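You operate a simulated robot arm through the tools that you are given. There is no shell and no other tool.

The job below is to be done with a simulated robot arm. You get a single attempt, and the scene is never put back.

JOB
Top up the clay pots. At the end: the teal sponge dabber from the top of the middle window-side table is on the top of the middle wall-side table; there are four clay pots on the top of the middle wall-side table, made up from those on the top of the middle window-side table; the teal stencil (marked "LEAF") from the top of the middle window-side table is on the top of the middle wall-side table; whatever was shut is shut again. Leave all else as you found it, and nothing knocked over. Set down upright: clay pot, sponge dabber.

It is judged by the outcome, as a careful person would: the job done as asked, and still so three seconds after it is handed in. It fails if anything else is knocked over, pushed out of place, dropped, spilled or broken.

ROBOT AND FRAMES
A 6-joint arm with a two-finger gripper, fixed in place. Base frame: the origin is at the foot of the arm, x ahead of it, y to its left, z up; the work surface is at about z = 740. Lengths are in mm, angles in degrees, forces in N, time in s.
Its first joint turns from -166.0 to 166.0 degrees. Payload 2.45 kg.
Tool frame: the origin (TCP) lies between the finger pads and is the grasp point; the fingertips stand 20 mm ahead of it; z points along the fingers, y is the line along which they close. The gripper opens to 140 mm. The gripper's body begins 168 mm behind the TCP.
Orientation is that of the tool frame in the base frame, as a unit quaternion [x, y, z, w]. With the fingers straight down and closing along the base's y, the tool's x points along the base's -x, its y along +y and its z along -z.

CONTROLS
- The arm moves only by the tool step_arm. Its argument "plan" is a list of rows, each a list of 7 numbers: the shift along the base's x, y, z in mm, then the turn, a rotation vector about the base's x, y, z in degrees, then the gripper command, from -1 (fully open) to 1 (shut), values between in proportion. In form: [[dx, dy, dz, wx, wy, wz, gripper], ...]. A call has 1 to 20 rows; each row shifts and turns the commanded pose from where the row before left it. A row lasts 0.2 s, in which the tool goes at most 50 mm and 8.6 degrees; a call with a longer step from one row to the next is refused whole, and so is a gripper value outside its range. Where a pose cannot be reached the arm comes as near as it can. A force on the tool above 40 N (or 10 N above the force at the start of the call, whichever is more), or a blocked arm, ends the call early, and 0.2 s more pass. The fingers move at their own pace (about 45 mm/s each) and stop on an object; they squeeze with about 34 N. The grip force told is the motor's: it shows also when the fingers shut on nothing. Time passes only in rows, and 0.2 s behind the last, so rows that do not move let the fingers close. The reply holds the time, the measured pose of the TCP, the force on the tool along the base axes, the opening and the grip force, in the units named above and with some noise, with the torque about the TCP (base axes, N m) and any sound that the robot's microphone picked up, and new pictures: "views" is both (left out), scene, wrist or none.
- Cameras (640 x 400 px; columns grow to the right, rows downward): "scene" is fixed at [49.3, 646.9, 1487.8]; the picture's right is [-0.95, -0.31, 0.00], its down [-0.18, 0.54, -0.83] and it looks along [0.26, -0.79, -0.56] (base axes); focal length 321 px, centre (320, 200). "wrist" rides on the gripper at [78, 11, -209] in the tool frame; the picture's right is [-0.14, 0.99, 0.00], its down [-0.92, -0.13, -0.37] and it looks along [-0.37, -0.05, 0.93] (tool axes); focal length 280 px, centre (320, 200). There is no depth. A picture from a camera that has moved, and an enlarged one, comes with that camera's place and axes in the base frame and with its lens.
- inspect(camera, box): a new picture of the part [left, top, right, bottom] of that camera's present view, enlarged. It takes no simulated time.
- hand_in(): hands the job in; it is judged then, once.

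Nothing tells you positions but the pictures and the camera data. Unless the task says otherwise, let go and move clear before handing in.

The tools are called after ">>>" as name(argument=value, ...) on one line, values as JSON. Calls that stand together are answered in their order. step_arm: Moves the arm, as the interface text tells. Its arguments: {"type":"object","properties":{"plan":{"type":"array","items":{"type":"array","items":{"type":"number"}}},"views":{"type":"string","enum":["both","scene","wrist","none"]}},"required":["plan"]} The other tools are called the same way: inspect (camera, box) takes an enlarged picture of a part of a camera's view; hand_in () hands the job in.

At the start:

```text
clock: 0.0
position: [752.8, -317.5, 1091.1]
tcp_rot: [0.0, 1.0, 0.0, 0.0]
contact_force: [-0.1, -0.6, -0.2]
wrist_torque: [0.01, -0.02, -0.01]
opening: 139.9
finger_force: 0.1
```

scene: 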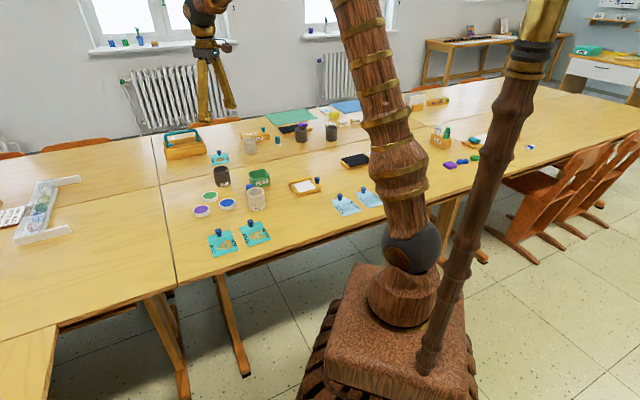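
wrist: 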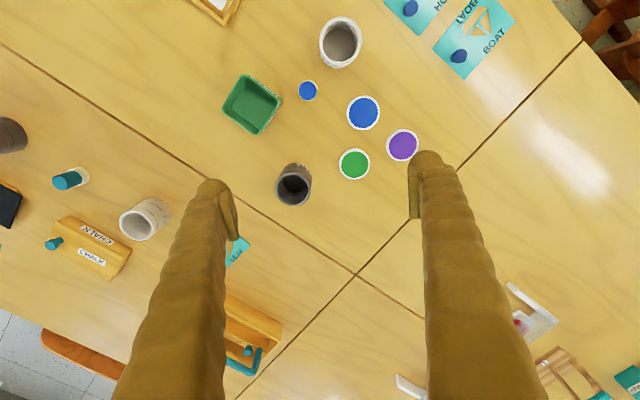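

I see several tables pushed together with pots, stencils, dabbers, paint and stamps. First I will look closer at the parts of the scene to identify tables and items.

>>> inspect(camera="scene", box=[160, 100, 400, 250])

>>> inspect(camera="scene", box=[390, 70, 550, 170])

>>> inspect(camera="wrist", box=[0, 0, 640, 400])

>>> inspect(camera="scene", box=[0, 130, 200, 255])

>>> inspect(camera="scene", box=[400, 0, 640, 150])

```text
2.67 times, centred on (280, 175) of scene
camera zoom: at [49.3, 646.9, 1487.8], right [-0.95, -0.31, 0.0], down [-0.18, 0.54, -0.83], along [0.26, -0.79, -0.56], focal length 856 px, centre (427, 267)
```

zoom: 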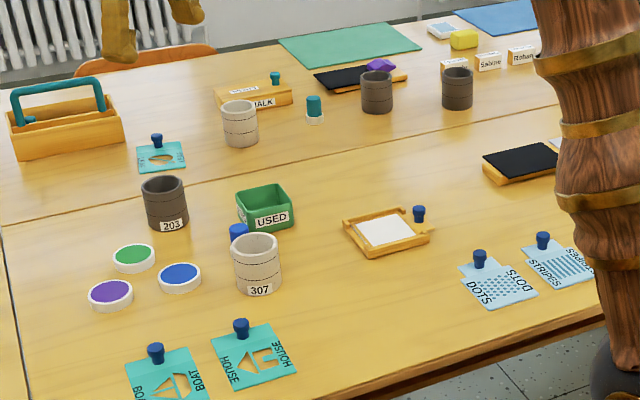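

```text
4.00 times, centred on (470, 120) of scene
camera zoom: at [49.3, 646.9, 1487.8], right [-0.95, -0.31, 0.0], down [-0.18, 0.54, -0.83], along [0.26, -0.79, -0.56], focal length 1283 px, centre (-280, 520)
```

zoom: 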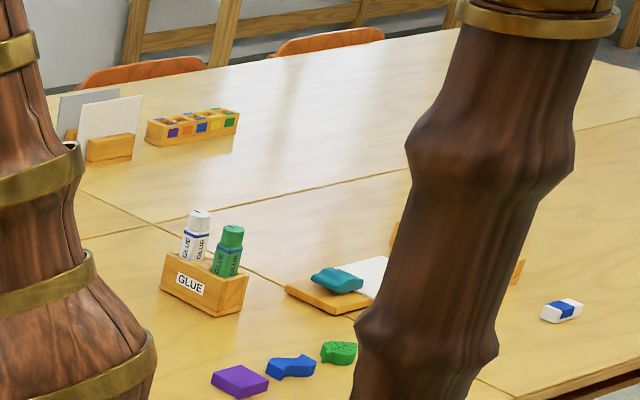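

```text
1.00 times, centred on (320, 200) of wrist (not enlarged: the box is as wide or as high as the picture)
camera zoom: at [675.0, -306.7, 1299.3], right [0.14, 0.99, 0.0], down [0.92, -0.13, 0.37], along [0.37, -0.05, -0.93], focal length 280 px, centre (320, 200)
```

zoom: 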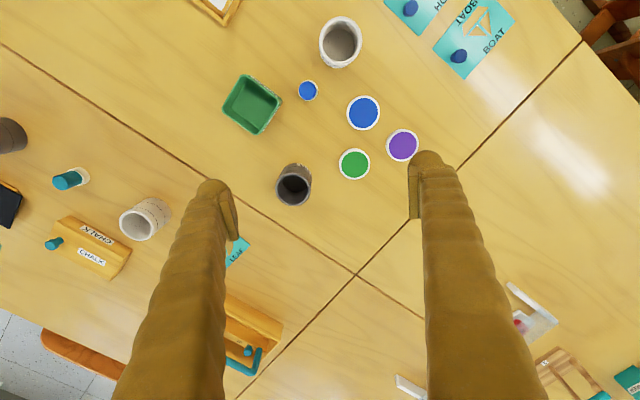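

```text
3.20 times, centred on (100, 192) of scene
camera zoom: at [49.3, 646.9, 1487.8], right [-0.95, -0.31, 0.0], down [-0.18, 0.54, -0.83], along [0.26, -0.79, -0.56], focal length 1027 px, centre (1024, 224)
```

zoom: 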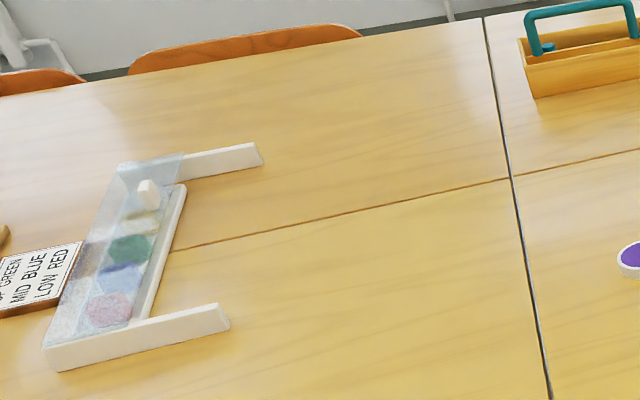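

```text
2.67 times, centred on (520, 75) of scene
camera zoom: at [49.3, 646.9, 1487.8], right [-0.95, -0.31, 0.0], down [-0.18, 0.54, -0.83], along [0.26, -0.79, -0.56], focal length 856 px, centre (-213, 533)
```

zoom: 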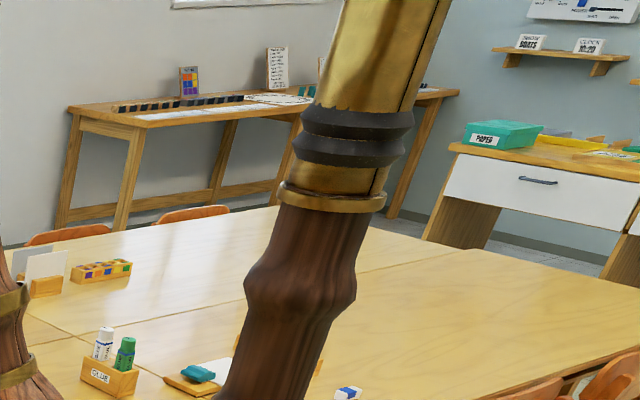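

The tables appear to stand at 45° to the base frame: the middle wall-side table is nearest me and the window-side one is behind it. I'll swing the wrist camera over the window-side table to see it better.

>>> step_arm(plan=[[-21.9, -32.6, 0, 0, 0, -5.6, -1], [-21.9, -32.6, 0, 0, 0, -5.6, -1], [-21.9, -32.6, 0, 0, 0, -5.6, -1], [-21.9, -32.6, 0, 0, 0, -5.6, -1], [-21.9, -32.6, 0, 0, 0, -5.6, -1], [-21.9, -32.6, 0, 0, 0, -5.6, -1], [-21.9, -32.6, 0, 0, 0, -5.6, -1], [-21.9, -32.6, 0, 0, 0, -5.6, -1]])

```text
clock: 1.8
position: [578.3, -579.6, 1090.4]
tcp_rot: [0.382, 0.924, 0.0, 0.0]
contact_force: [-0.3, 0.6, -0.3]
wrist_torque: [0.03, -0.02, 0.01]
opening: 139.9
finger_force: 0.1
camera wrist: at [530.7, -515.2, 1299.0], right [0.8, 0.6, 0.0], down [0.56, -0.74, 0.37], along [0.22, -0.29, -0.93], focal length 280 px, centre (320, 200)
```

scene: 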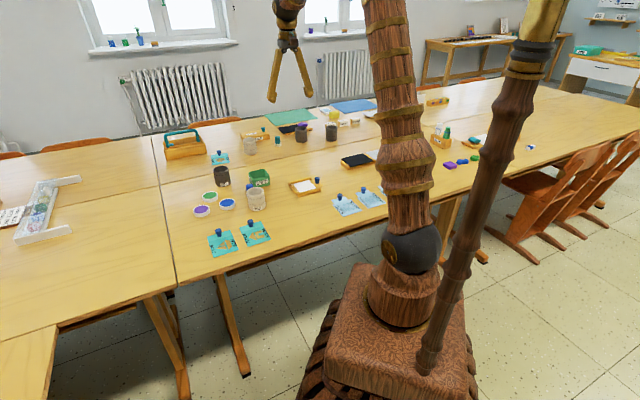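
wrist: 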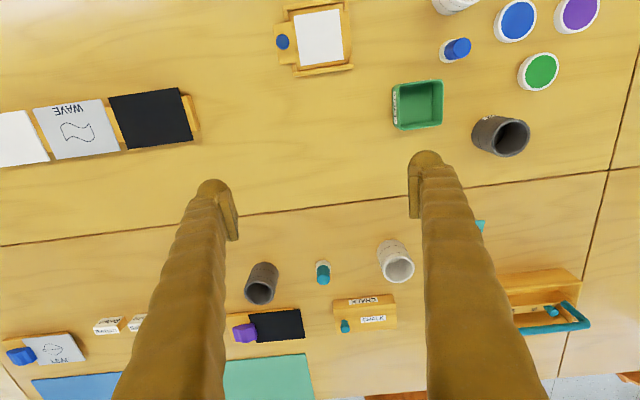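

The wrist camera now covers both middle tables. I'll zoom in on the separate parts.

>>> inspect(camera="wrist", box=[0, 230, 240, 400])

>>> inspect(camera="wrist", box=[220, 200, 440, 400])

>>> inspect(camera="wrist", box=[400, 180, 640, 400])

>>> inspect(camera="wrist", box=[380, 0, 640, 180])

>>> inspect(camera="wrist", box=[0, 0, 380, 200])

>>> inspect(camera="scene", box=[270, 90, 400, 160])

>>> inspect(camera="scene", box=[150, 110, 290, 200])

```text
2.35 times, centred on (120, 315) of wrist
camera zoom: at [530.7, -515.2, 1299.0], right [0.8, 0.6, 0.0], down [0.56, -0.74, 0.37], along [0.22, -0.29, -0.93], focal length 660 px, centre (791, -71)
```

zoom: 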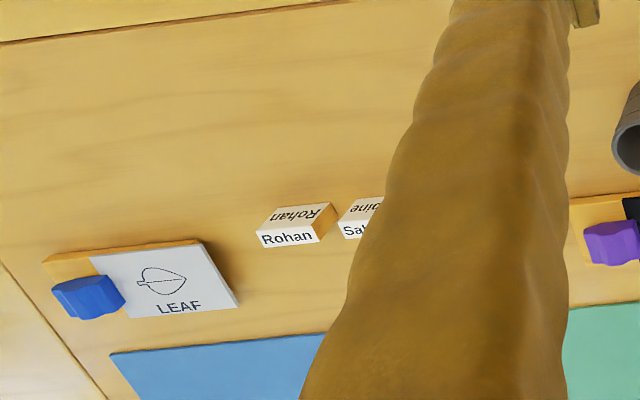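

```text
2.00 times, centred on (330, 300) of wrist
camera zoom: at [530.7, -515.2, 1299.0], right [0.8, 0.6, 0.0], down [0.56, -0.74, 0.37], along [0.22, -0.29, -0.93], focal length 561 px, centre (300, 0)
```

zoom: 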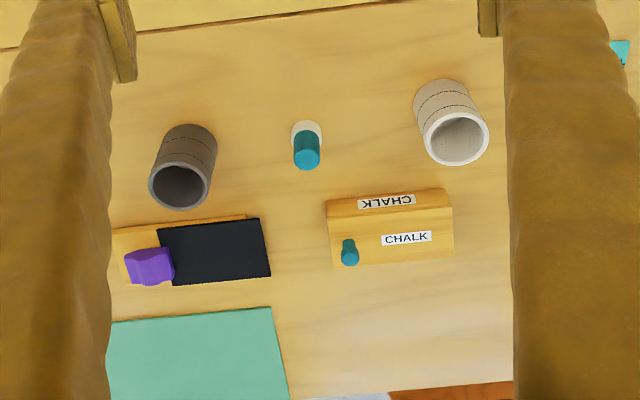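

```text
1.82 times, centred on (520, 290) of wrist
camera zoom: at [530.7, -515.2, 1299.0], right [0.8, 0.6, 0.0], down [0.56, -0.74, 0.37], along [0.22, -0.29, -0.93], focal length 510 px, centre (-44, 36)
```

zoom: 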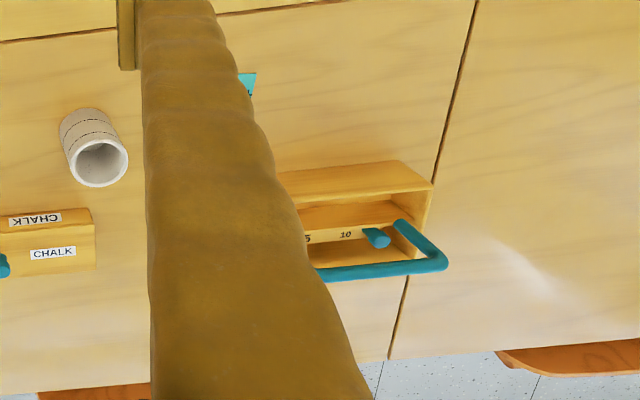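

```text
2.22 times, centred on (510, 90) of wrist
camera zoom: at [530.7, -515.2, 1299.0], right [0.8, 0.6, 0.0], down [0.56, -0.74, 0.37], along [0.22, -0.29, -0.93], focal length 623 px, centre (-102, 444)
```

zoom: 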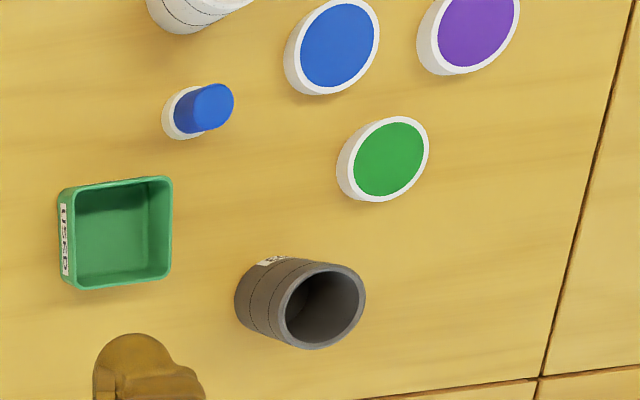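

```text
1.68 times, centred on (190, 100) of wrist
camera zoom: at [530.7, -515.2, 1299.0], right [0.8, 0.6, 0.0], down [0.56, -0.74, 0.37], along [0.22, -0.29, -0.93], focal length 472 px, centre (539, 368)
```

zoom: 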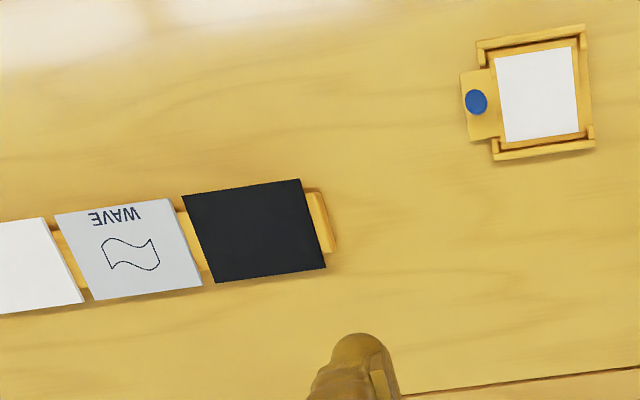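

```text
4.92 times, centred on (335, 125) of scene
camera zoom: at [49.3, 646.9, 1487.8], right [-0.95, -0.31, 0.0], down [-0.18, 0.54, -0.83], along [0.26, -0.79, -0.56], focal length 1580 px, centre (246, 569)
```

zoom: 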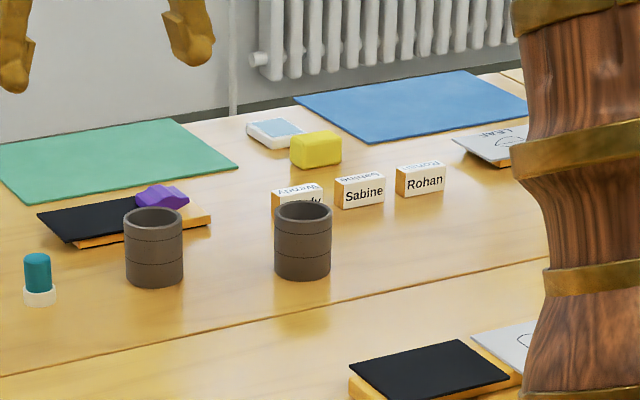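

```text
4.44 times, centred on (220, 155) of scene
camera zoom: at [49.3, 646.9, 1487.8], right [-0.95, -0.31, 0.0], down [-0.18, 0.54, -0.83], along [0.26, -0.79, -0.56], focal length 1426 px, centre (764, 400)
```

zoom: 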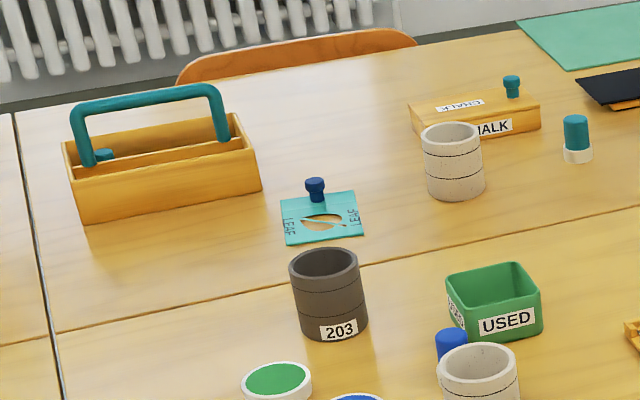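

I see three plain pots (one light, two dark) on the window-side table, and two (307 and 203) on the wall-side. I need to check that no other pots stand on the hidden part of the wall-side table, so I'll swing farther to the right.

>>> step_arm(plan=[[-36.7, -20.9, 0, 0, 0, -3, -1], [-36.7, -20.9, 0, 0, 0, -3, -1], [-36.7, -20.9, 0, 0, 0, -3, -1], [-36.7, -20.9, 0, 0, 0, -3, -1], [-36.7, -20.9, 0, 0, 0, -3, -1], [-36.7, -20.9, 0, 0, 0, -3, -1], [-36.7, -20.9, 0, 0, 0, -3, -1], [-36.7, -20.9, 0, 0, 0, -3, -1], [-36.7, -20.9, 0, 0, 0, -3, -1], [-36.7, -20.9, 0, 0, 0, -3, -1]])

```text
clock: 4.0
position: [209.4, -788.5, 1091.5]
tcp_rot: [0.607, 0.795, 0.0, 0.0]
contact_force: [0.3, -0.3, -0.2]
wrist_torque: [0.03, 0.0, -0.02]
opening: 140.1
finger_force: 0.1
camera wrist: at [200.7, -710.5, 1298.6], right [0.99, 0.13, 0.0], down [0.12, -0.92, 0.37], along [0.05, -0.37, -0.93], focal length 280 px, centre (320, 200)
```

scene: 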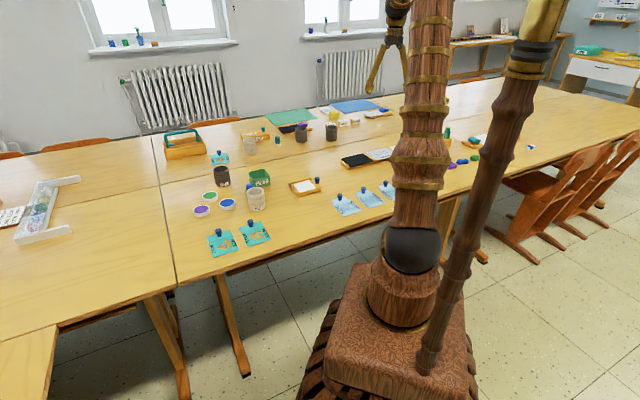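
wrist: 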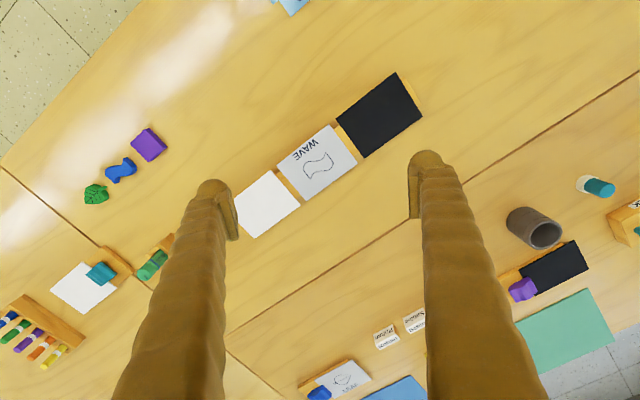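

The wall-side middle table has only the pots 203 and 307, so two more must come over. The far items lie at about r = 1110–1190 mm, beyond straight-down reach, so I'll swing to the light pot's bearing and test an outward tilt of the tool.

>>> step_arm(plan=[[41, 18.8, -5, 0, 0, 3.03, -1], [41, 18.8, -5, 0, 0, 3.03, -1], [41, 18.8, -5, 0, 0, 3.03, -1], [41, 18.8, -5, 0, 0, 3.03, -1], [41, 18.8, -5, 0, 0, 3.03, -1], [41, 18.8, -5, 0, 0, 3.03, -1], [41, 18.8, -5, 0, 0, 3.03, -1], [41, 18.8, -5, 0, 0, 3.03, -1], [41, 18.8, -5, 0, 0, 3.03, -1], [41, 18.8, -5, 0, 0, 3.03, -1], [41, 18.8, -5, 0, 0, 3.03, -1], [41, 18.8, -5, 0, 0, 3.03, -1], [0, 0, 0, -3.126, -3.902, 0, -1], [0, 0, 0, -3.126, -3.902, 0, -1], [0, 0, 0, -3.126, -3.902, 0, -1], [0, 0, 0, -3.126, -3.902, 0, -1], [0, 0, 0, -3.126, -3.902, 0, -1], [0, 0, 0, -3.126, -3.902, 0, -1]])

```text
clock: 7.8
position: [702.1, -562.2, 1029.7]
tcp_rot: [0.317, 0.912, -0.087, 0.244]
contact_force: [0.9, -0.1, -0.4]
wrist_torque: [-0.02, 0.0, 0.0]
opening: 140.0
finger_force: 0.0
camera wrist: at [575.0, -445.7, 1171.9], right [0.71, 0.7, 0.07], down [0.4, -0.48, 0.78], along [0.58, -0.53, -0.62], focal length 280 px, centre (320, 200)
```

scene: 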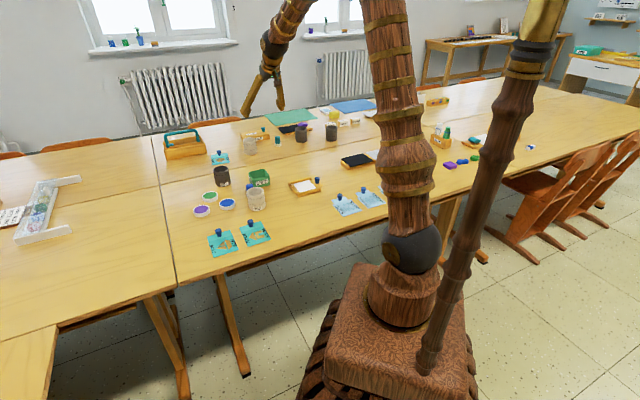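
wrist: 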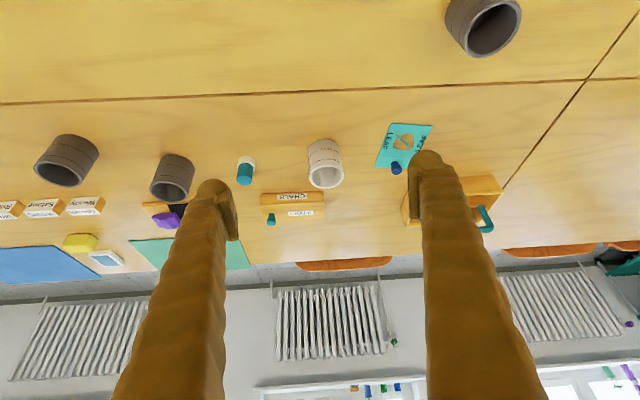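

Tilting works here. The light pot is on my bearing at about u = 1114 mm, so I'll advance outward and down to test the reach and get a closer look.

>>> step_arm(plan=[[25, -20, -26, 0, 0, 0, -1], [25, -20, -26, 0, 0, 0, -1], [25, -20, -26, 0, 0, 0, -1], [25, -20, -26, 0, 0, 0, -1], [25, -20, -26, 0, 0, 0, -1], [0, 0, 0, 0, 0, 0, -1]])

```text
clock: 9.2
position: [827.4, -660.0, 899.8]
tcp_rot: [0.318, 0.912, -0.087, 0.245]
contact_force: [-0.4, -0.2, 0.6]
wrist_torque: [-0.03, -0.01, 0.0]
opening: 140.1
finger_force: 0.1
camera wrist: at [699.6, -544.7, 1041.5], right [0.71, 0.7, 0.07], down [0.4, -0.48, 0.78], along [0.58, -0.53, -0.62], focal length 280 px, centre (320, 200)
```

scene: 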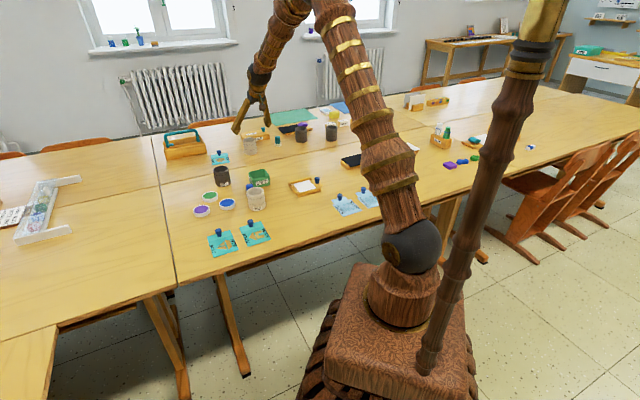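
wrist: 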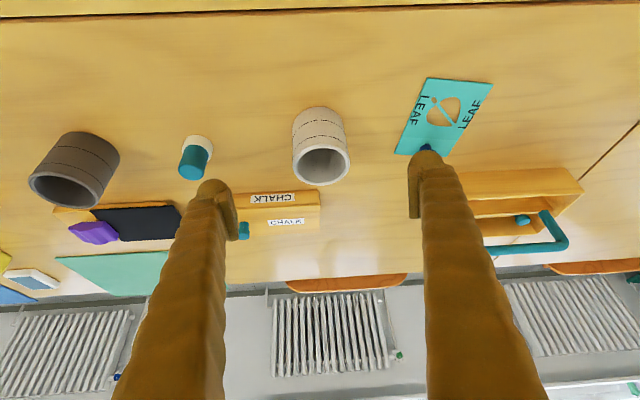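

The light pot sits straight between the fingers, about 60 mm further out. I'll lower over it with the fingers wide open, then check before closing.

>>> step_arm(plan=[[9.2, -7.3, -23.4, 0, 0, 0, -1], [9.2, -7.3, -23.4, 0, 0, 0, -1], [9.2, -7.3, -23.4, 0, 0, 0, -1], [9.2, -7.3, -23.4, 0, 0, 0, -1], [9.2, -7.3, -23.4, 0, 0, 0, -1], [0, 0, 0, 0, 0, 0, -1]])

```text
clock: 10.6
position: [874.2, -698.9, 783.6]
tcp_rot: [0.318, 0.912, -0.087, 0.244]
contact_force: [0.5, -0.3, 0.2]
wrist_torque: [-0.01, -0.02, 0.0]
opening: 139.9
finger_force: 0.1
camera wrist: at [746.2, -581.2, 924.9], right [0.71, 0.7, 0.07], down [0.4, -0.48, 0.78], along [0.58, -0.53, -0.62], focal length 280 px, centre (320, 200)
```

scene: 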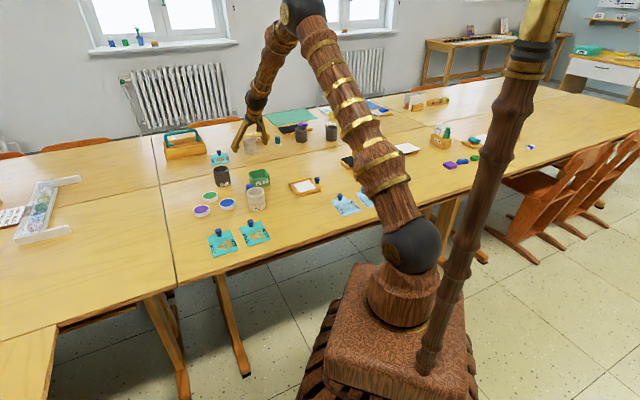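
wrist: 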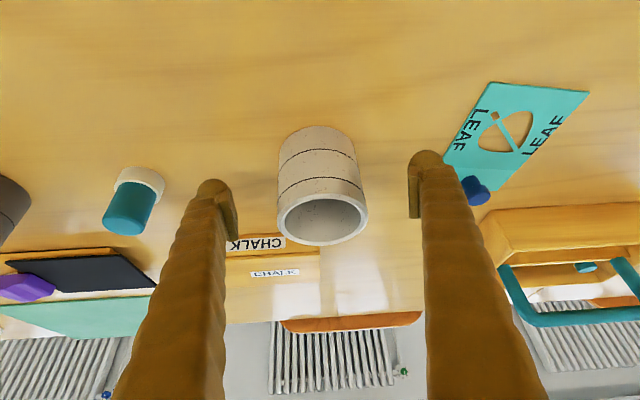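

The pot is centred between the pads within a few millimetres. I'll close on it and lift a little.

>>> step_arm(plan=[[0, 0, 0, 0, 0, 0, 1], [0, 0, 0, 0, 0, 0, 1], [0, 0, 0, 0, 0, 0, 1], [0, 0, 0, 0, 0, 0, 1], [0, 0, 0, 0, 0, 0, 1], [0, 0, 0, 0, 0, 0, 1], [0, 0, 0, 0, 0, 0, 1], [0, 0, 4, 0, 0, 0, 1], [0, 0, 8, 0, 0, 0, 1], [0, 0, 10, 0, 0, 0, 1], [0, 0, 0, 0, 0, 0, 1]])

```text
clock: 13.0
position: [873.6, -699.2, 807.0]
tcp_rot: [0.318, 0.912, -0.087, 0.244]
contact_force: [-1.3, -1.5, 4.8]
wrist_torque: [-0.22, 0.25, 0.02]
opening: 61.2
finger_force: 33.6
camera wrist: at [746.1, -582.5, 948.3], right [0.71, 0.7, 0.07], down [0.4, -0.48, 0.78], along [0.58, -0.53, -0.62], focal length 280 px, centre (320, 200)
```

scene: 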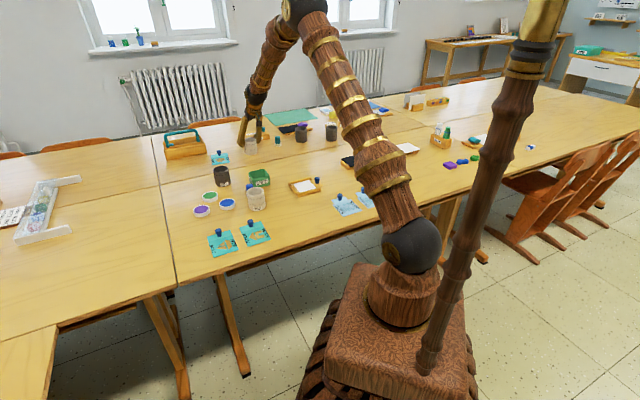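
wrist: 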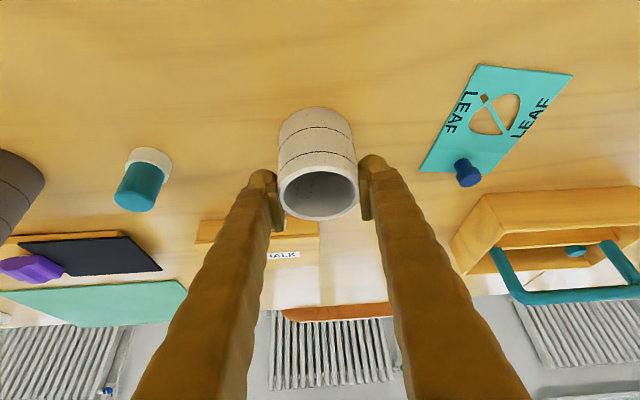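

The grip closed at 61 mm but the pot may not have risen with the fingers. I'll look closely.

>>> inspect(camera="wrist", box=[200, 80, 440, 240])

>>> inspect(camera="scene", box=[200, 100, 300, 170])

```text
2.50 times, centred on (320, 160) of wrist
camera zoom: at [746.1, -582.5, 948.3], right [0.71, 0.7, 0.07], down [0.4, -0.48, 0.78], along [0.58, -0.53, -0.62], focal length 701 px, centre (320, 300)
```

zoom: 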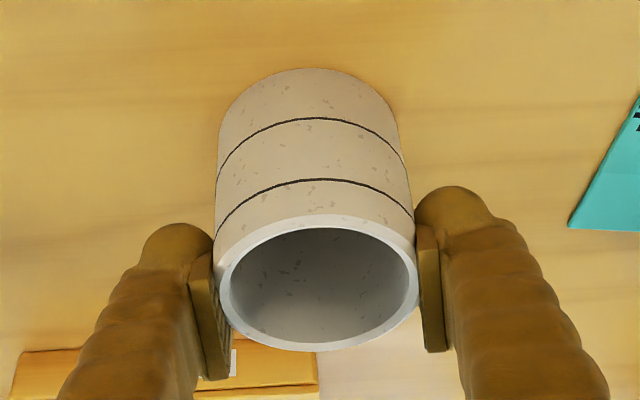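

```text
5.71 times, centred on (250, 135) of scene
camera zoom: at [49.3, 646.9, 1487.8], right [-0.95, -0.31, 0.0], down [-0.18, 0.54, -0.83], along [0.26, -0.79, -0.56], focal length 1833 px, centre (720, 571)
```

zoom: 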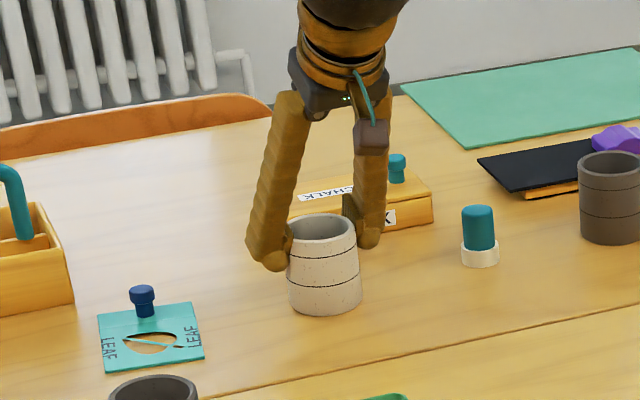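

The pot stayed on the table and the fingers slid up its wall. I'll do a tiny test lift to feel the force before trying again.

>>> step_arm(plan=[[0, 0, 1, 0, 0, 0, 1]], views="none")

>>> step_arm(plan=[[0, 0, 1, 0, 0, 0, 1]], views="wrist")

```text
clock: 13.4
position: [874.2, -697.1, 807.2]
tcp_rot: [0.318, 0.912, -0.086, 0.244]
contact_force: [-0.3, -1.1, 2.3]
wrist_torque: [-0.15, 0.03, 0.03]
opening: 61.3
finger_force: 34.1
```

```text
clock: 13.8
position: [873.6, -698.7, 806.6]
tcp_rot: [0.318, 0.912, -0.087, 0.244]
contact_force: [-0.4, 1.1, -0.4]
wrist_torque: [0.0, -0.02, -0.01]
opening: 61.0
finger_force: 34.1
camera wrist: at [746.3, -582.1, 948.9], right [0.71, 0.7, 0.07], down [0.4, -0.48, 0.78], along [0.58, -0.53, -0.62], focal length 280 px, centre (320, 200)
```

wrist: 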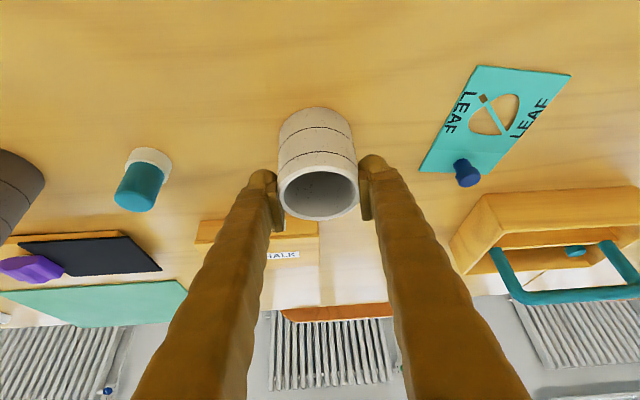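

>>> step_arm(plan=[[0, 0, 1.5, 0, 0, 0, 1], [0, 0, 1.5, 0, 0, 0, 1], [0, 0, 0, 0, 0, 0, 1]], views="wrist")

```text
clock: 14.6
position: [874.4, -697.5, 810.6]
tcp_rot: [0.318, 0.912, -0.086, 0.244]
contact_force: [-0.3, -0.1, -2.1]
wrist_torque: [-0.02, -0.01, -0.01]
opening: 60.9
finger_force: 33.8
camera wrist: at [746.4, -582.2, 952.1], right [0.71, 0.7, 0.07], down [0.4, -0.48, 0.78], along [0.58, -0.53, -0.62], focal length 280 px, centre (320, 200)
```

wrist: 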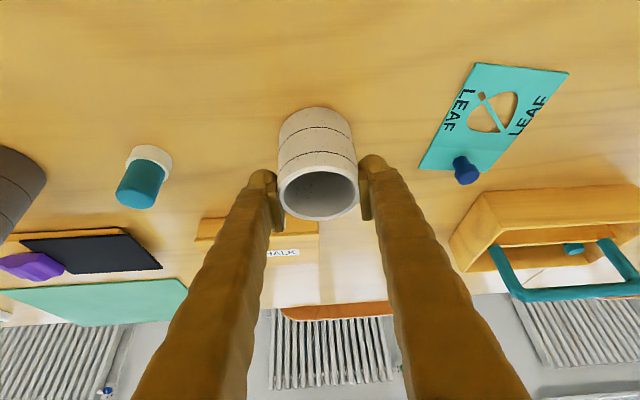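

The pot now hangs in the grip (about 2 N of weight); the fingers apparently just closed slower than I allowed. I'll lift it gently and carry it to the free area of the wall-side table around (650, -566).

>>> step_arm(plan=[[0, 0, 8, 0, 0, 0, 1], [0, 0, 16, 0, 0, 0, 1], [0, 0, 22, 0, 0, 0, 1], [0, 0, 22, 0, 0, 0, 1], [0, 0, 22, 0, 0, 0, 1], [0, 0, 0, 0, 0, 0, 1]])

```text
clock: 16.0
position: [873.2, -698.7, 900.2]
tcp_rot: [0.318, 0.912, -0.086, 0.244]
contact_force: [-0.8, -0.1, -1.5]
wrist_torque: [0.04, -0.02, 0.03]
opening: 61.0
finger_force: 34.2
camera wrist: at [746.1, -582.7, 1042.0], right [0.71, 0.7, 0.07], down [0.4, -0.48, 0.78], along [0.58, -0.53, -0.62], focal length 280 px, centre (320, 200)
```

scene: 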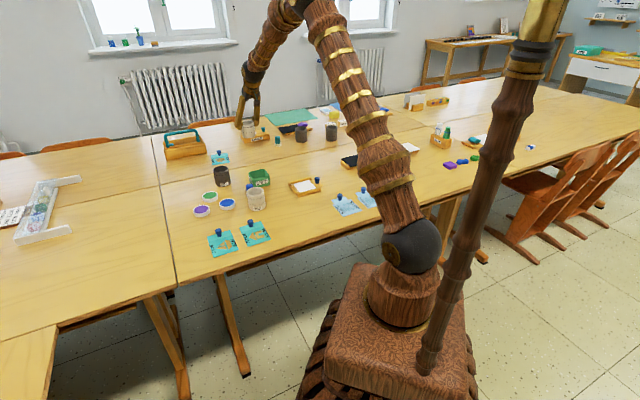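
wrist: 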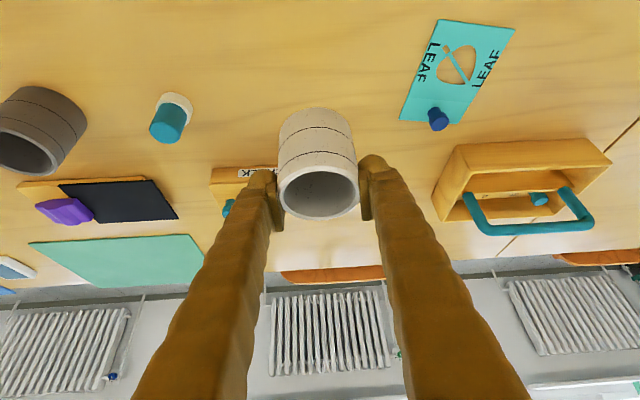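

The pot is safely lifted. Now carrying it to above the free spot on the wall-side table.

>>> step_arm(plan=[[-12, 7, 0, 0, 0, 0, 1], [-23, 14, 0, 0, 0, 0, 1], [-24, 14.3, 0, 0, 0, 0, 1], [-24, 14.3, 0, 0, 0, 0, 1], [-24, 14.3, 0, 0, 0, 0, 1], [-24, 14.3, 0, 0, 0, 0, 1], [-24, 14.3, 0, 0, 0, 0, 1], [-24, 14.3, 0, 0, 0, 0, 1], [-23, 14, 0, 0, 0, 0, 1], [-20.7, 12, 0, 0, 0, 0, 1], [0, 0, 0, 0, 0, 0, 1]])

```text
clock: 18.4
position: [652.4, -566.2, 900.8]
tcp_rot: [0.319, 0.912, -0.087, 0.244]
contact_force: [0.3, 0.1, -1.7]
wrist_torque: [0.0, 0.03, 0.0]
opening: 61.2
finger_force: 34.1
camera wrist: at [523.3, -450.0, 1042.0], right [0.71, 0.7, 0.07], down [0.4, -0.48, 0.78], along [0.58, -0.53, -0.62], focal length 280 px, centre (320, 200)
```

scene: 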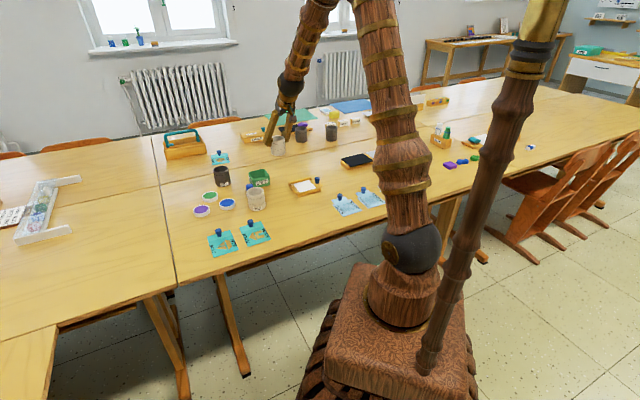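
wrist: 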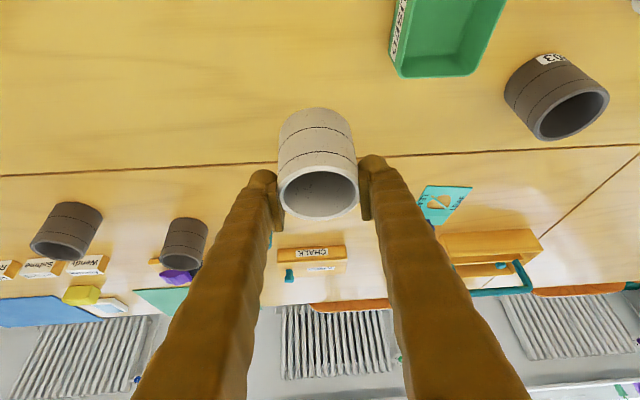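

The pot hangs over the clear spot. Lowering to just above the table.

>>> step_arm(plan=[[0, 0, -12, 0, 0, 0, 1], [0, 0, -22, 0, 0, 0, 1], [0, 0, -22, 0, 0, 0, 1], [0, 0, -18, 0, 0, 0, 1], [0, 0, -10, 0, 0, 0, 1], [0, 0, -4, 0, 0, 0, 1], [0, 0, 0, 0, 0, 0, 1]])

```text
clock: 20.0
position: [651.2, -565.6, 812.8]
tcp_rot: [0.317, 0.912, -0.087, 0.244]
contact_force: [0.1, -0.4, -1.1]
wrist_torque: [0.01, 0.0, -0.02]
opening: 61.3
finger_force: 33.7
camera wrist: at [524.0, -449.5, 954.1], right [0.71, 0.7, 0.07], down [0.4, -0.48, 0.78], along [0.58, -0.53, -0.62], focal length 280 px, centre (320, 200)
```

scene: 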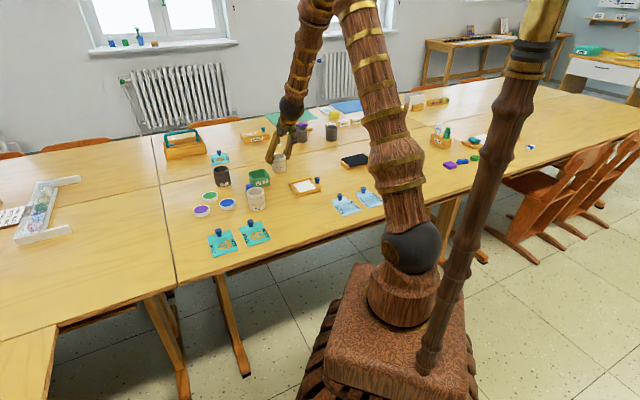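
wrist: 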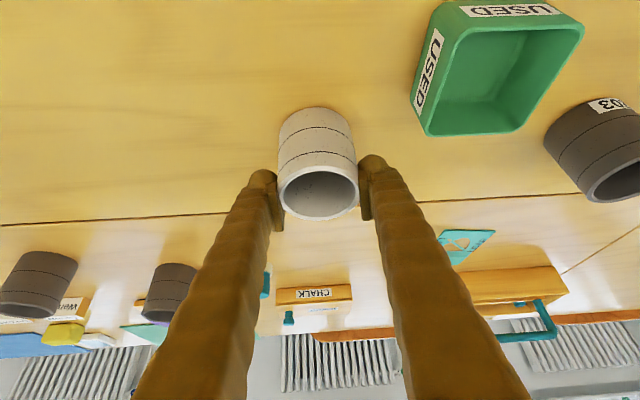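

>>> step_arm(plan=[[0, 0, -2, 0, 0, 0, 1], [0, 0, -1.5, 0, 0, 0, 1], [0, 0, 0, 0, 0, 0, 1]], views="none")

```text
clock: 20.8
position: [652.8, -565.5, 808.6]
tcp_rot: [0.318, 0.912, -0.086, 0.244]
contact_force: [-0.8, 0.4, -1.6]
wrist_torque: [-0.01, -0.03, -0.03]
opening: 61.1
finger_force: 33.6
```

The pot is still hanging just off the table. I'll continue in small steps until its weight comes off.

>>> step_arm(plan=[[0, 0, -1, 0, 0, 0, 1], [0, 0, 0, 0, 0, 0, 1]], views="none")

>>> step_arm(plan=[[0, 0, -1, 0, 0, 0, 1], [0, 0, 0, 0, 0, 0, 1]], views="none")

```text
clock: 21.4
position: [651.2, -567.1, 808.0]
tcp_rot: [0.318, 0.912, -0.086, 0.244]
contact_force: [-1.0, 0.4, -2.1]
wrist_torque: [0.01, -0.05, -0.02]
opening: 60.8
finger_force: 34.4
```

```text
clock: 22.0
position: [651.6, -565.3, 808.4]
tcp_rot: [0.318, 0.912, -0.087, 0.245]
contact_force: [-0.3, -0.2, 1.2]
wrist_torque: [-0.02, 0.08, 0.01]
opening: 61.0
finger_force: 34.3
```

The table now carries the pot. I'll open partly, then rise straight clear of it.

>>> step_arm(plan=[[0, 0, 0, 0, 0, 0, 0.0], [0, 0, 0, 0, 0, 0, -0.3], [0, 0, 0, 0, 0, 0, -0.4], [0, 0, 0, 0, 0, 0, -0.4], [0, 0, 0, 0, 0, 0, -0.4], [0, 0, 0, 0, 0, 0, -0.4]])

```text
clock: 23.4
position: [652.5, -565.8, 806.7]
tcp_rot: [0.318, 0.912, -0.087, 0.244]
contact_force: [0.3, -0.2, 0.1]
wrist_torque: [0.0, -0.01, -0.01]
opening: 98.0
finger_force: 0.1
camera wrist: at [524.1, -449.6, 948.5], right [0.71, 0.7, 0.07], down [0.4, -0.48, 0.78], along [0.58, -0.53, -0.62], focal length 280 px, centre (320, 200)
```

scene: 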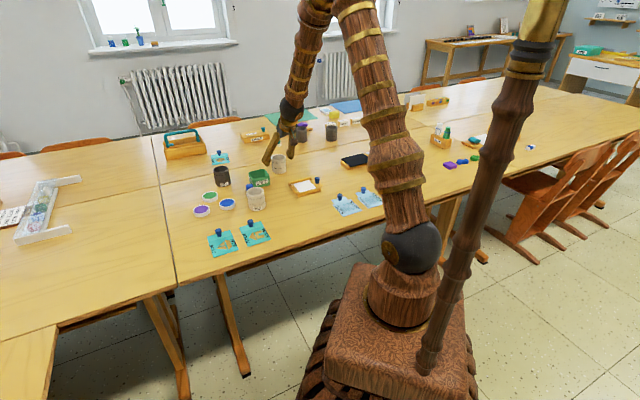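
wrist: 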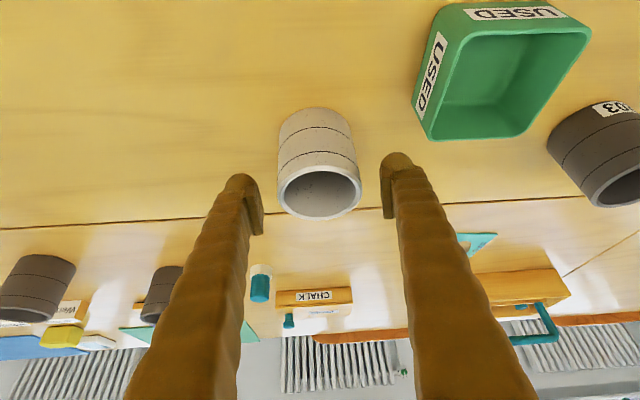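

The light pot stands upright at about (650, -565). Now I'll rise and swing toward the two dark pots to see which is easier.

>>> step_arm(plan=[[0, 0, 15, 0, 0, 0, -0.4], [0, 0, 30, 0, 0, 0, -0.4], [0, 0, 40, 0, 0, 0, -0.4], [0, 0, 40, 0, 0, 0, -0.4], [0, 0, 40, 0, 0, 0, -1], [0, 0, 28, 0, 0, 0, -1], [-18.6, -30, 0, 0, 0, -2.4, -1], [-18.6, -30, 0, 0, 0, -2.4, -1], [-18.6, -30, 0, 0, 0, -2.4, -1], [-18.6, -30, 0, 0, 0, -2.4, -1], [-18.6, -30, 0, 0, 0, -2.4, -1], [-18.6, -30, 0, 0, 0, -2.4, -1], [-18.6, -30, 0, 0, 0, -2.4, -1], [-18.6, -30, 0, 0, 0, -2.4, -1], [0, 0, 0, 0, 0, 0, -1]])

```text
clock: 26.6
position: [502.8, -805.6, 999.8]
tcp_rot: [0.466, 0.846, -0.126, 0.226]
contact_force: [1.1, -0.4, 0.2]
wrist_torque: [0.0, 0.03, -0.01]
opening: 139.9
finger_force: 0.2
camera wrist: at [419.0, -654.4, 1141.8], right [0.9, 0.43, 0.07], down [0.22, -0.58, 0.78], along [0.37, -0.69, -0.62], focal length 280 px, centre (320, 200)
```

scene: 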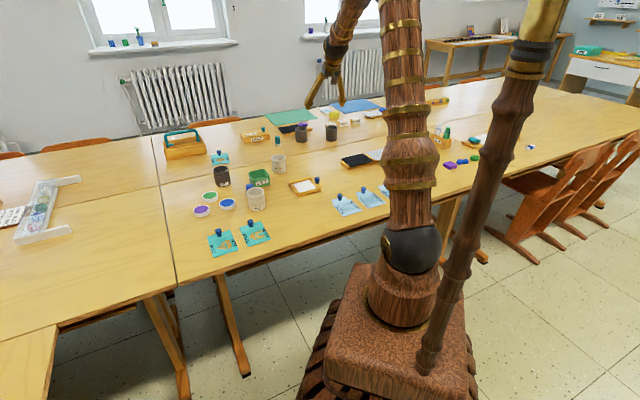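
wrist: 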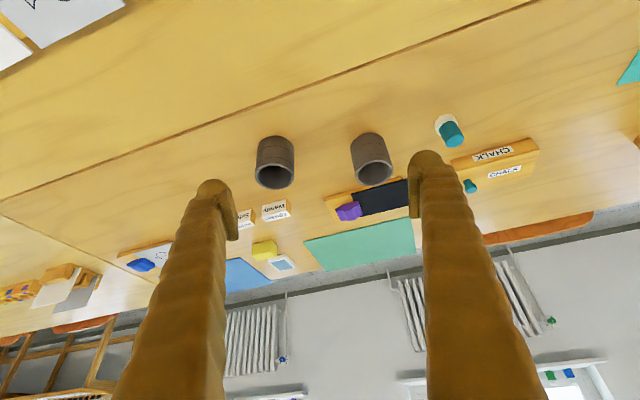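

Both dark pots are clear of their neighbours; the left one (about (520, -994)) is nearer and freer. I'll line up on it.

>>> step_arm(plan=[[-2.4, -26.8, -21, 0, 0, -0.91, -1], [-2.4, -26.8, -21, 0, 0, -0.91, -1], [-2.4, -26.8, -21, 0, 0, -0.91, -1], [-2.4, -26.8, -21, 0, 0, -0.91, -1], [-2.4, -26.8, -21, 0, 0, -0.91, -1], [0, 0, 0, 0, 0, 0, -1]], views="wrist")

```text
clock: 28.0
position: [489.5, -939.7, 895.5]
tcp_rot: [0.5, 0.827, -0.136, 0.221]
contact_force: [-0.2, -0.4, 0.6]
wrist_torque: [0.0, -0.02, -0.01]
opening: 140.3
finger_force: 0.1
camera wrist: at [419.9, -782.2, 1037.2], right [0.93, 0.36, 0.07], down [0.17, -0.6, 0.78], along [0.32, -0.72, -0.62], focal length 280 px, centre (320, 200)
```

wrist: 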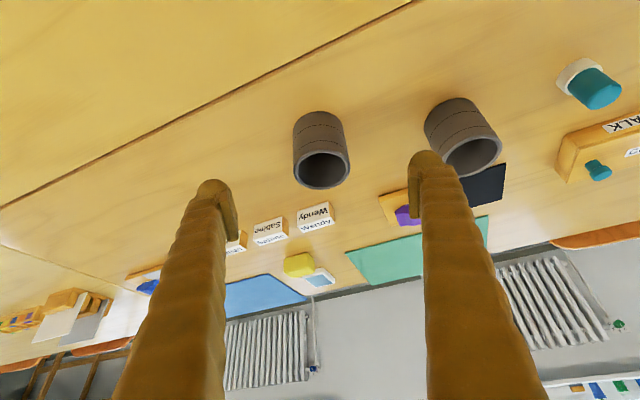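

The pot is centred between the fingers. Descending around it.

>>> step_arm(plan=[[6, -10.6, -22.4, 0, 0, 0, -1], [6, -10.6, -22.4, 0, 0, 0, -1], [6, -10.6, -22.4, 0, 0, 0, -1], [6, -10.6, -22.4, 0, 0, 0, -1], [6, -10.6, -22.4, 0, 0, 0, -1], [0, 0, 0, 0, 0, 0, -1]])

```text
clock: 29.4
position: [519.6, -993.1, 782.8]
tcp_rot: [0.5, 0.826, -0.136, 0.221]
contact_force: [0.2, -0.1, 0.1]
wrist_torque: [0.0, 0.0, 0.02]
opening: 140.0
finger_force: 0.0
camera wrist: at [449.8, -835.2, 924.6], right [0.93, 0.36, 0.07], down [0.17, -0.6, 0.78], along [0.32, -0.72, -0.62], focal length 280 px, centre (320, 200)
```

scene: 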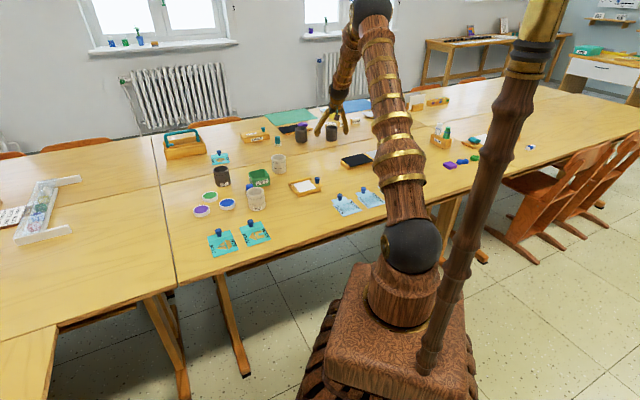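
wrist: 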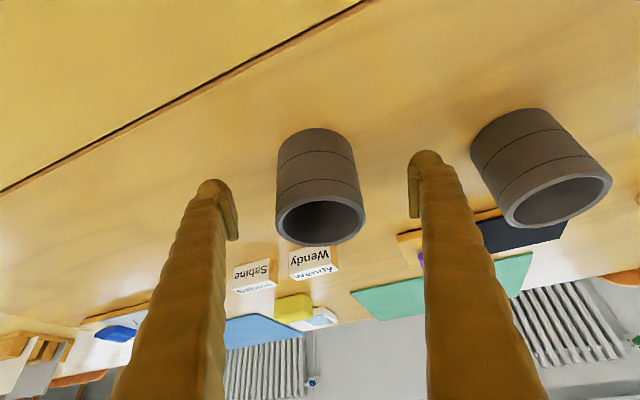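

Well centred. Closing fully first, with time to settle before any lift.

>>> step_arm(plan=[[0, 0, 0, 0, 0, 0, 1], [0, 0, 0, 0, 0, 0, 1], [0, 0, 0, 0, 0, 0, 1], [0, 0, 0, 0, 0, 0, 1], [0, 0, 0, 0, 0, 0, 1], [0, 0, 0, 0, 0, 0, 1], [0, 0, 0, 0, 0, 0, 1]], views="wrist")

```text
clock: 31.0
position: [520.7, -992.8, 783.2]
tcp_rot: [0.5, 0.827, -0.135, 0.22]
contact_force: [-0.7, -0.1, 1.8]
wrist_torque: [0.03, -0.08, -0.02]
opening: 69.6
finger_force: 34.1
camera wrist: at [449.7, -835.1, 924.7], right [0.93, 0.36, 0.07], down [0.17, -0.6, 0.78], along [0.32, -0.72, -0.62], focal length 280 px, centre (320, 200)
```

wrist: 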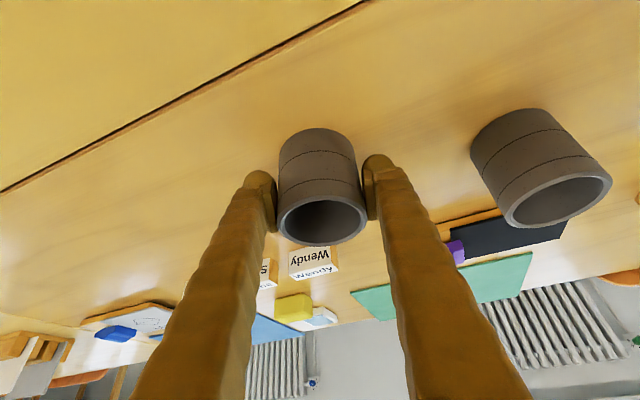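

>>> step_arm(plan=[[0, 0, 0, 0, 0, 0, 1], [0, 0, 0, 0, 0, 0, 1], [0, 0, 0, 0, 0, 0, 1]], views="none")

>>> inspect(camera="wrist", box=[220, 110, 420, 260])

>>> inspect(camera="scene", box=[280, 95, 380, 165])

```text
clock: 31.8
position: [519.4, -992.7, 782.7]
tcp_rot: [0.499, 0.827, -0.135, 0.22]
contact_force: [0.1, -0.6, 2.3]
wrist_torque: [0.05, -0.05, 0.0]
opening: 69.7
finger_force: 34.0
```

```text
2.67 times, centred on (320, 185) of wrist
camera zoom: at [449.7, -835.1, 924.7], right [0.93, 0.36, 0.07], down [0.17, -0.6, 0.78], along [0.32, -0.72, -0.62], focal length 748 px, centre (320, 240)
```

zoom: 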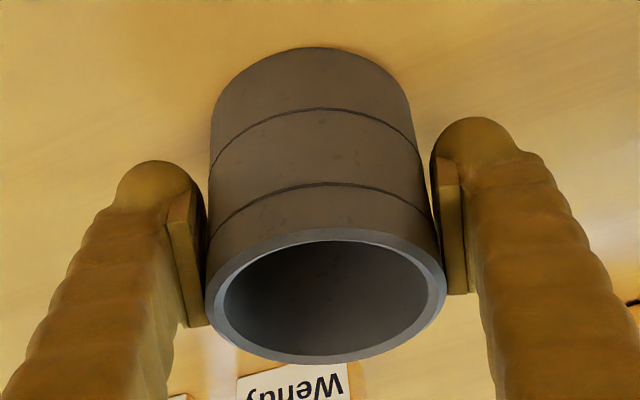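

```text
5.71 times, centred on (330, 130) of scene
camera zoom: at [49.3, 646.9, 1487.8], right [-0.95, -0.31, 0.0], down [-0.18, 0.54, -0.83], along [0.26, -0.79, -0.56], focal length 1833 px, centre (263, 600)
```

zoom: 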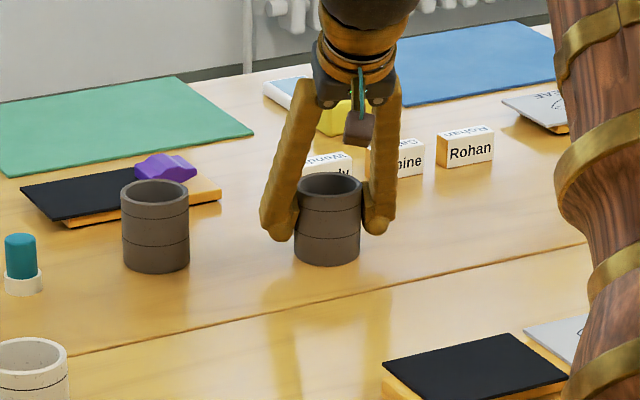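

The grip is stable at 69.7 mm. A gentle test lift next.

>>> step_arm(plan=[[0, 0, 1.5, 0, 0, 0, 1], [0, 0, 1.5, 0, 0, 0, 1], [0, 0, 2, 0, 0, 0, 1], [0, 0, 0, 0, 0, 0, 1], [0, 0, 0, 0, 0, 0, 1]], views="wrist")

```text
clock: 33.0
position: [520.0, -992.4, 788.1]
tcp_rot: [0.5, 0.827, -0.135, 0.22]
contact_force: [0.5, -0.9, -1.6]
wrist_torque: [-0.01, 0.03, 0.0]
opening: 69.2
finger_force: 34.2
camera wrist: at [450.1, -835.3, 929.7], right [0.93, 0.36, 0.07], down [0.17, -0.6, 0.78], along [0.32, -0.72, -0.62], focal length 280 px, centre (320, 200)
```

wrist: 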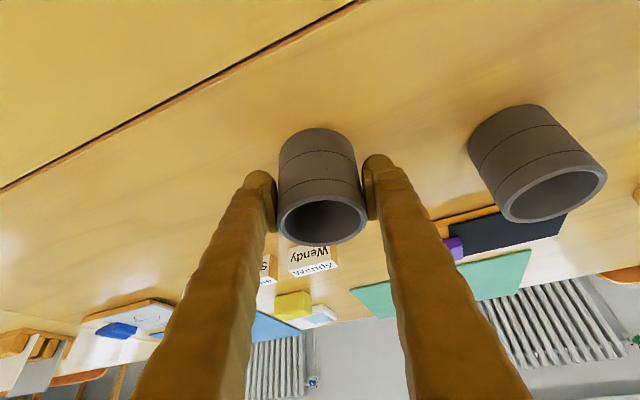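

The dark pot is lifted (−1.6 N). Raising it and carrying it to about (495, -721) on the wall-side table.

>>> step_arm(plan=[[0, 0, 8, 0, 0, 0, 1], [0, 0, 20, 0, 0, 0, 1], [0, 0, 25, 0, 0, 0, 1], [0, 0, 25, 0, 0, 0, 1], [0, 0, 24, 0, 0, 0, 1], [-1.2, 13, 0, 0, 0, 0, 1], [-2.6, 28, 0, 0, 0, 0, 1], [-2.6, 29, 0, 0, 0, 0, 1], [-2.6, 29, 0, 0, 0, 0, 1], [-2.6, 29, 0, 0, 0, 0, 1], [-2.6, 29, 0, 0, 0, 0, 1], [-2.6, 29, 0, 0, 0, 0, 1], [-2.6, 29, 0, 0, 0, 0, 1], [-2.6, 29, 0, 0, 0, 0, 1], [-2.4, 27.2, 0, 0, 0, 0, 1], [0, 0, 0, 0, 0, 0, 1]])

```text
clock: 36.4
position: [496.1, -722.0, 890.8]
tcp_rot: [0.499, 0.827, -0.135, 0.22]
contact_force: [-0.2, -0.3, -0.8]
wrist_torque: [0.0, 0.0, 0.0]
opening: 69.6
finger_force: 33.6
camera wrist: at [426.1, -563.3, 1032.1], right [0.93, 0.36, 0.07], down [0.17, -0.6, 0.78], along [0.32, -0.72, -0.62], focal length 280 px, centre (320, 200)
```

scene: 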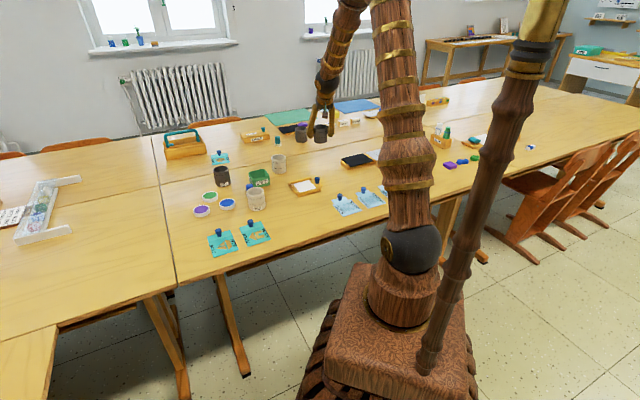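
wrist: 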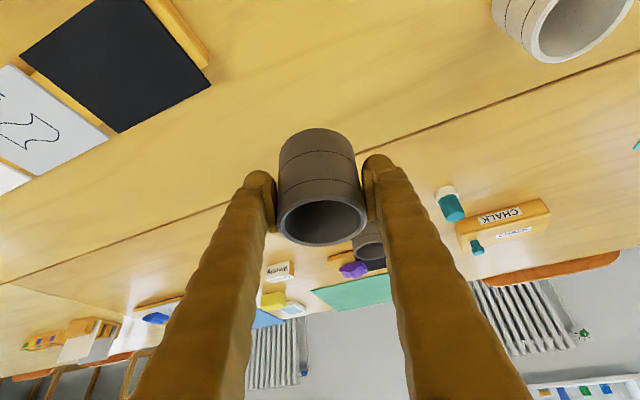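

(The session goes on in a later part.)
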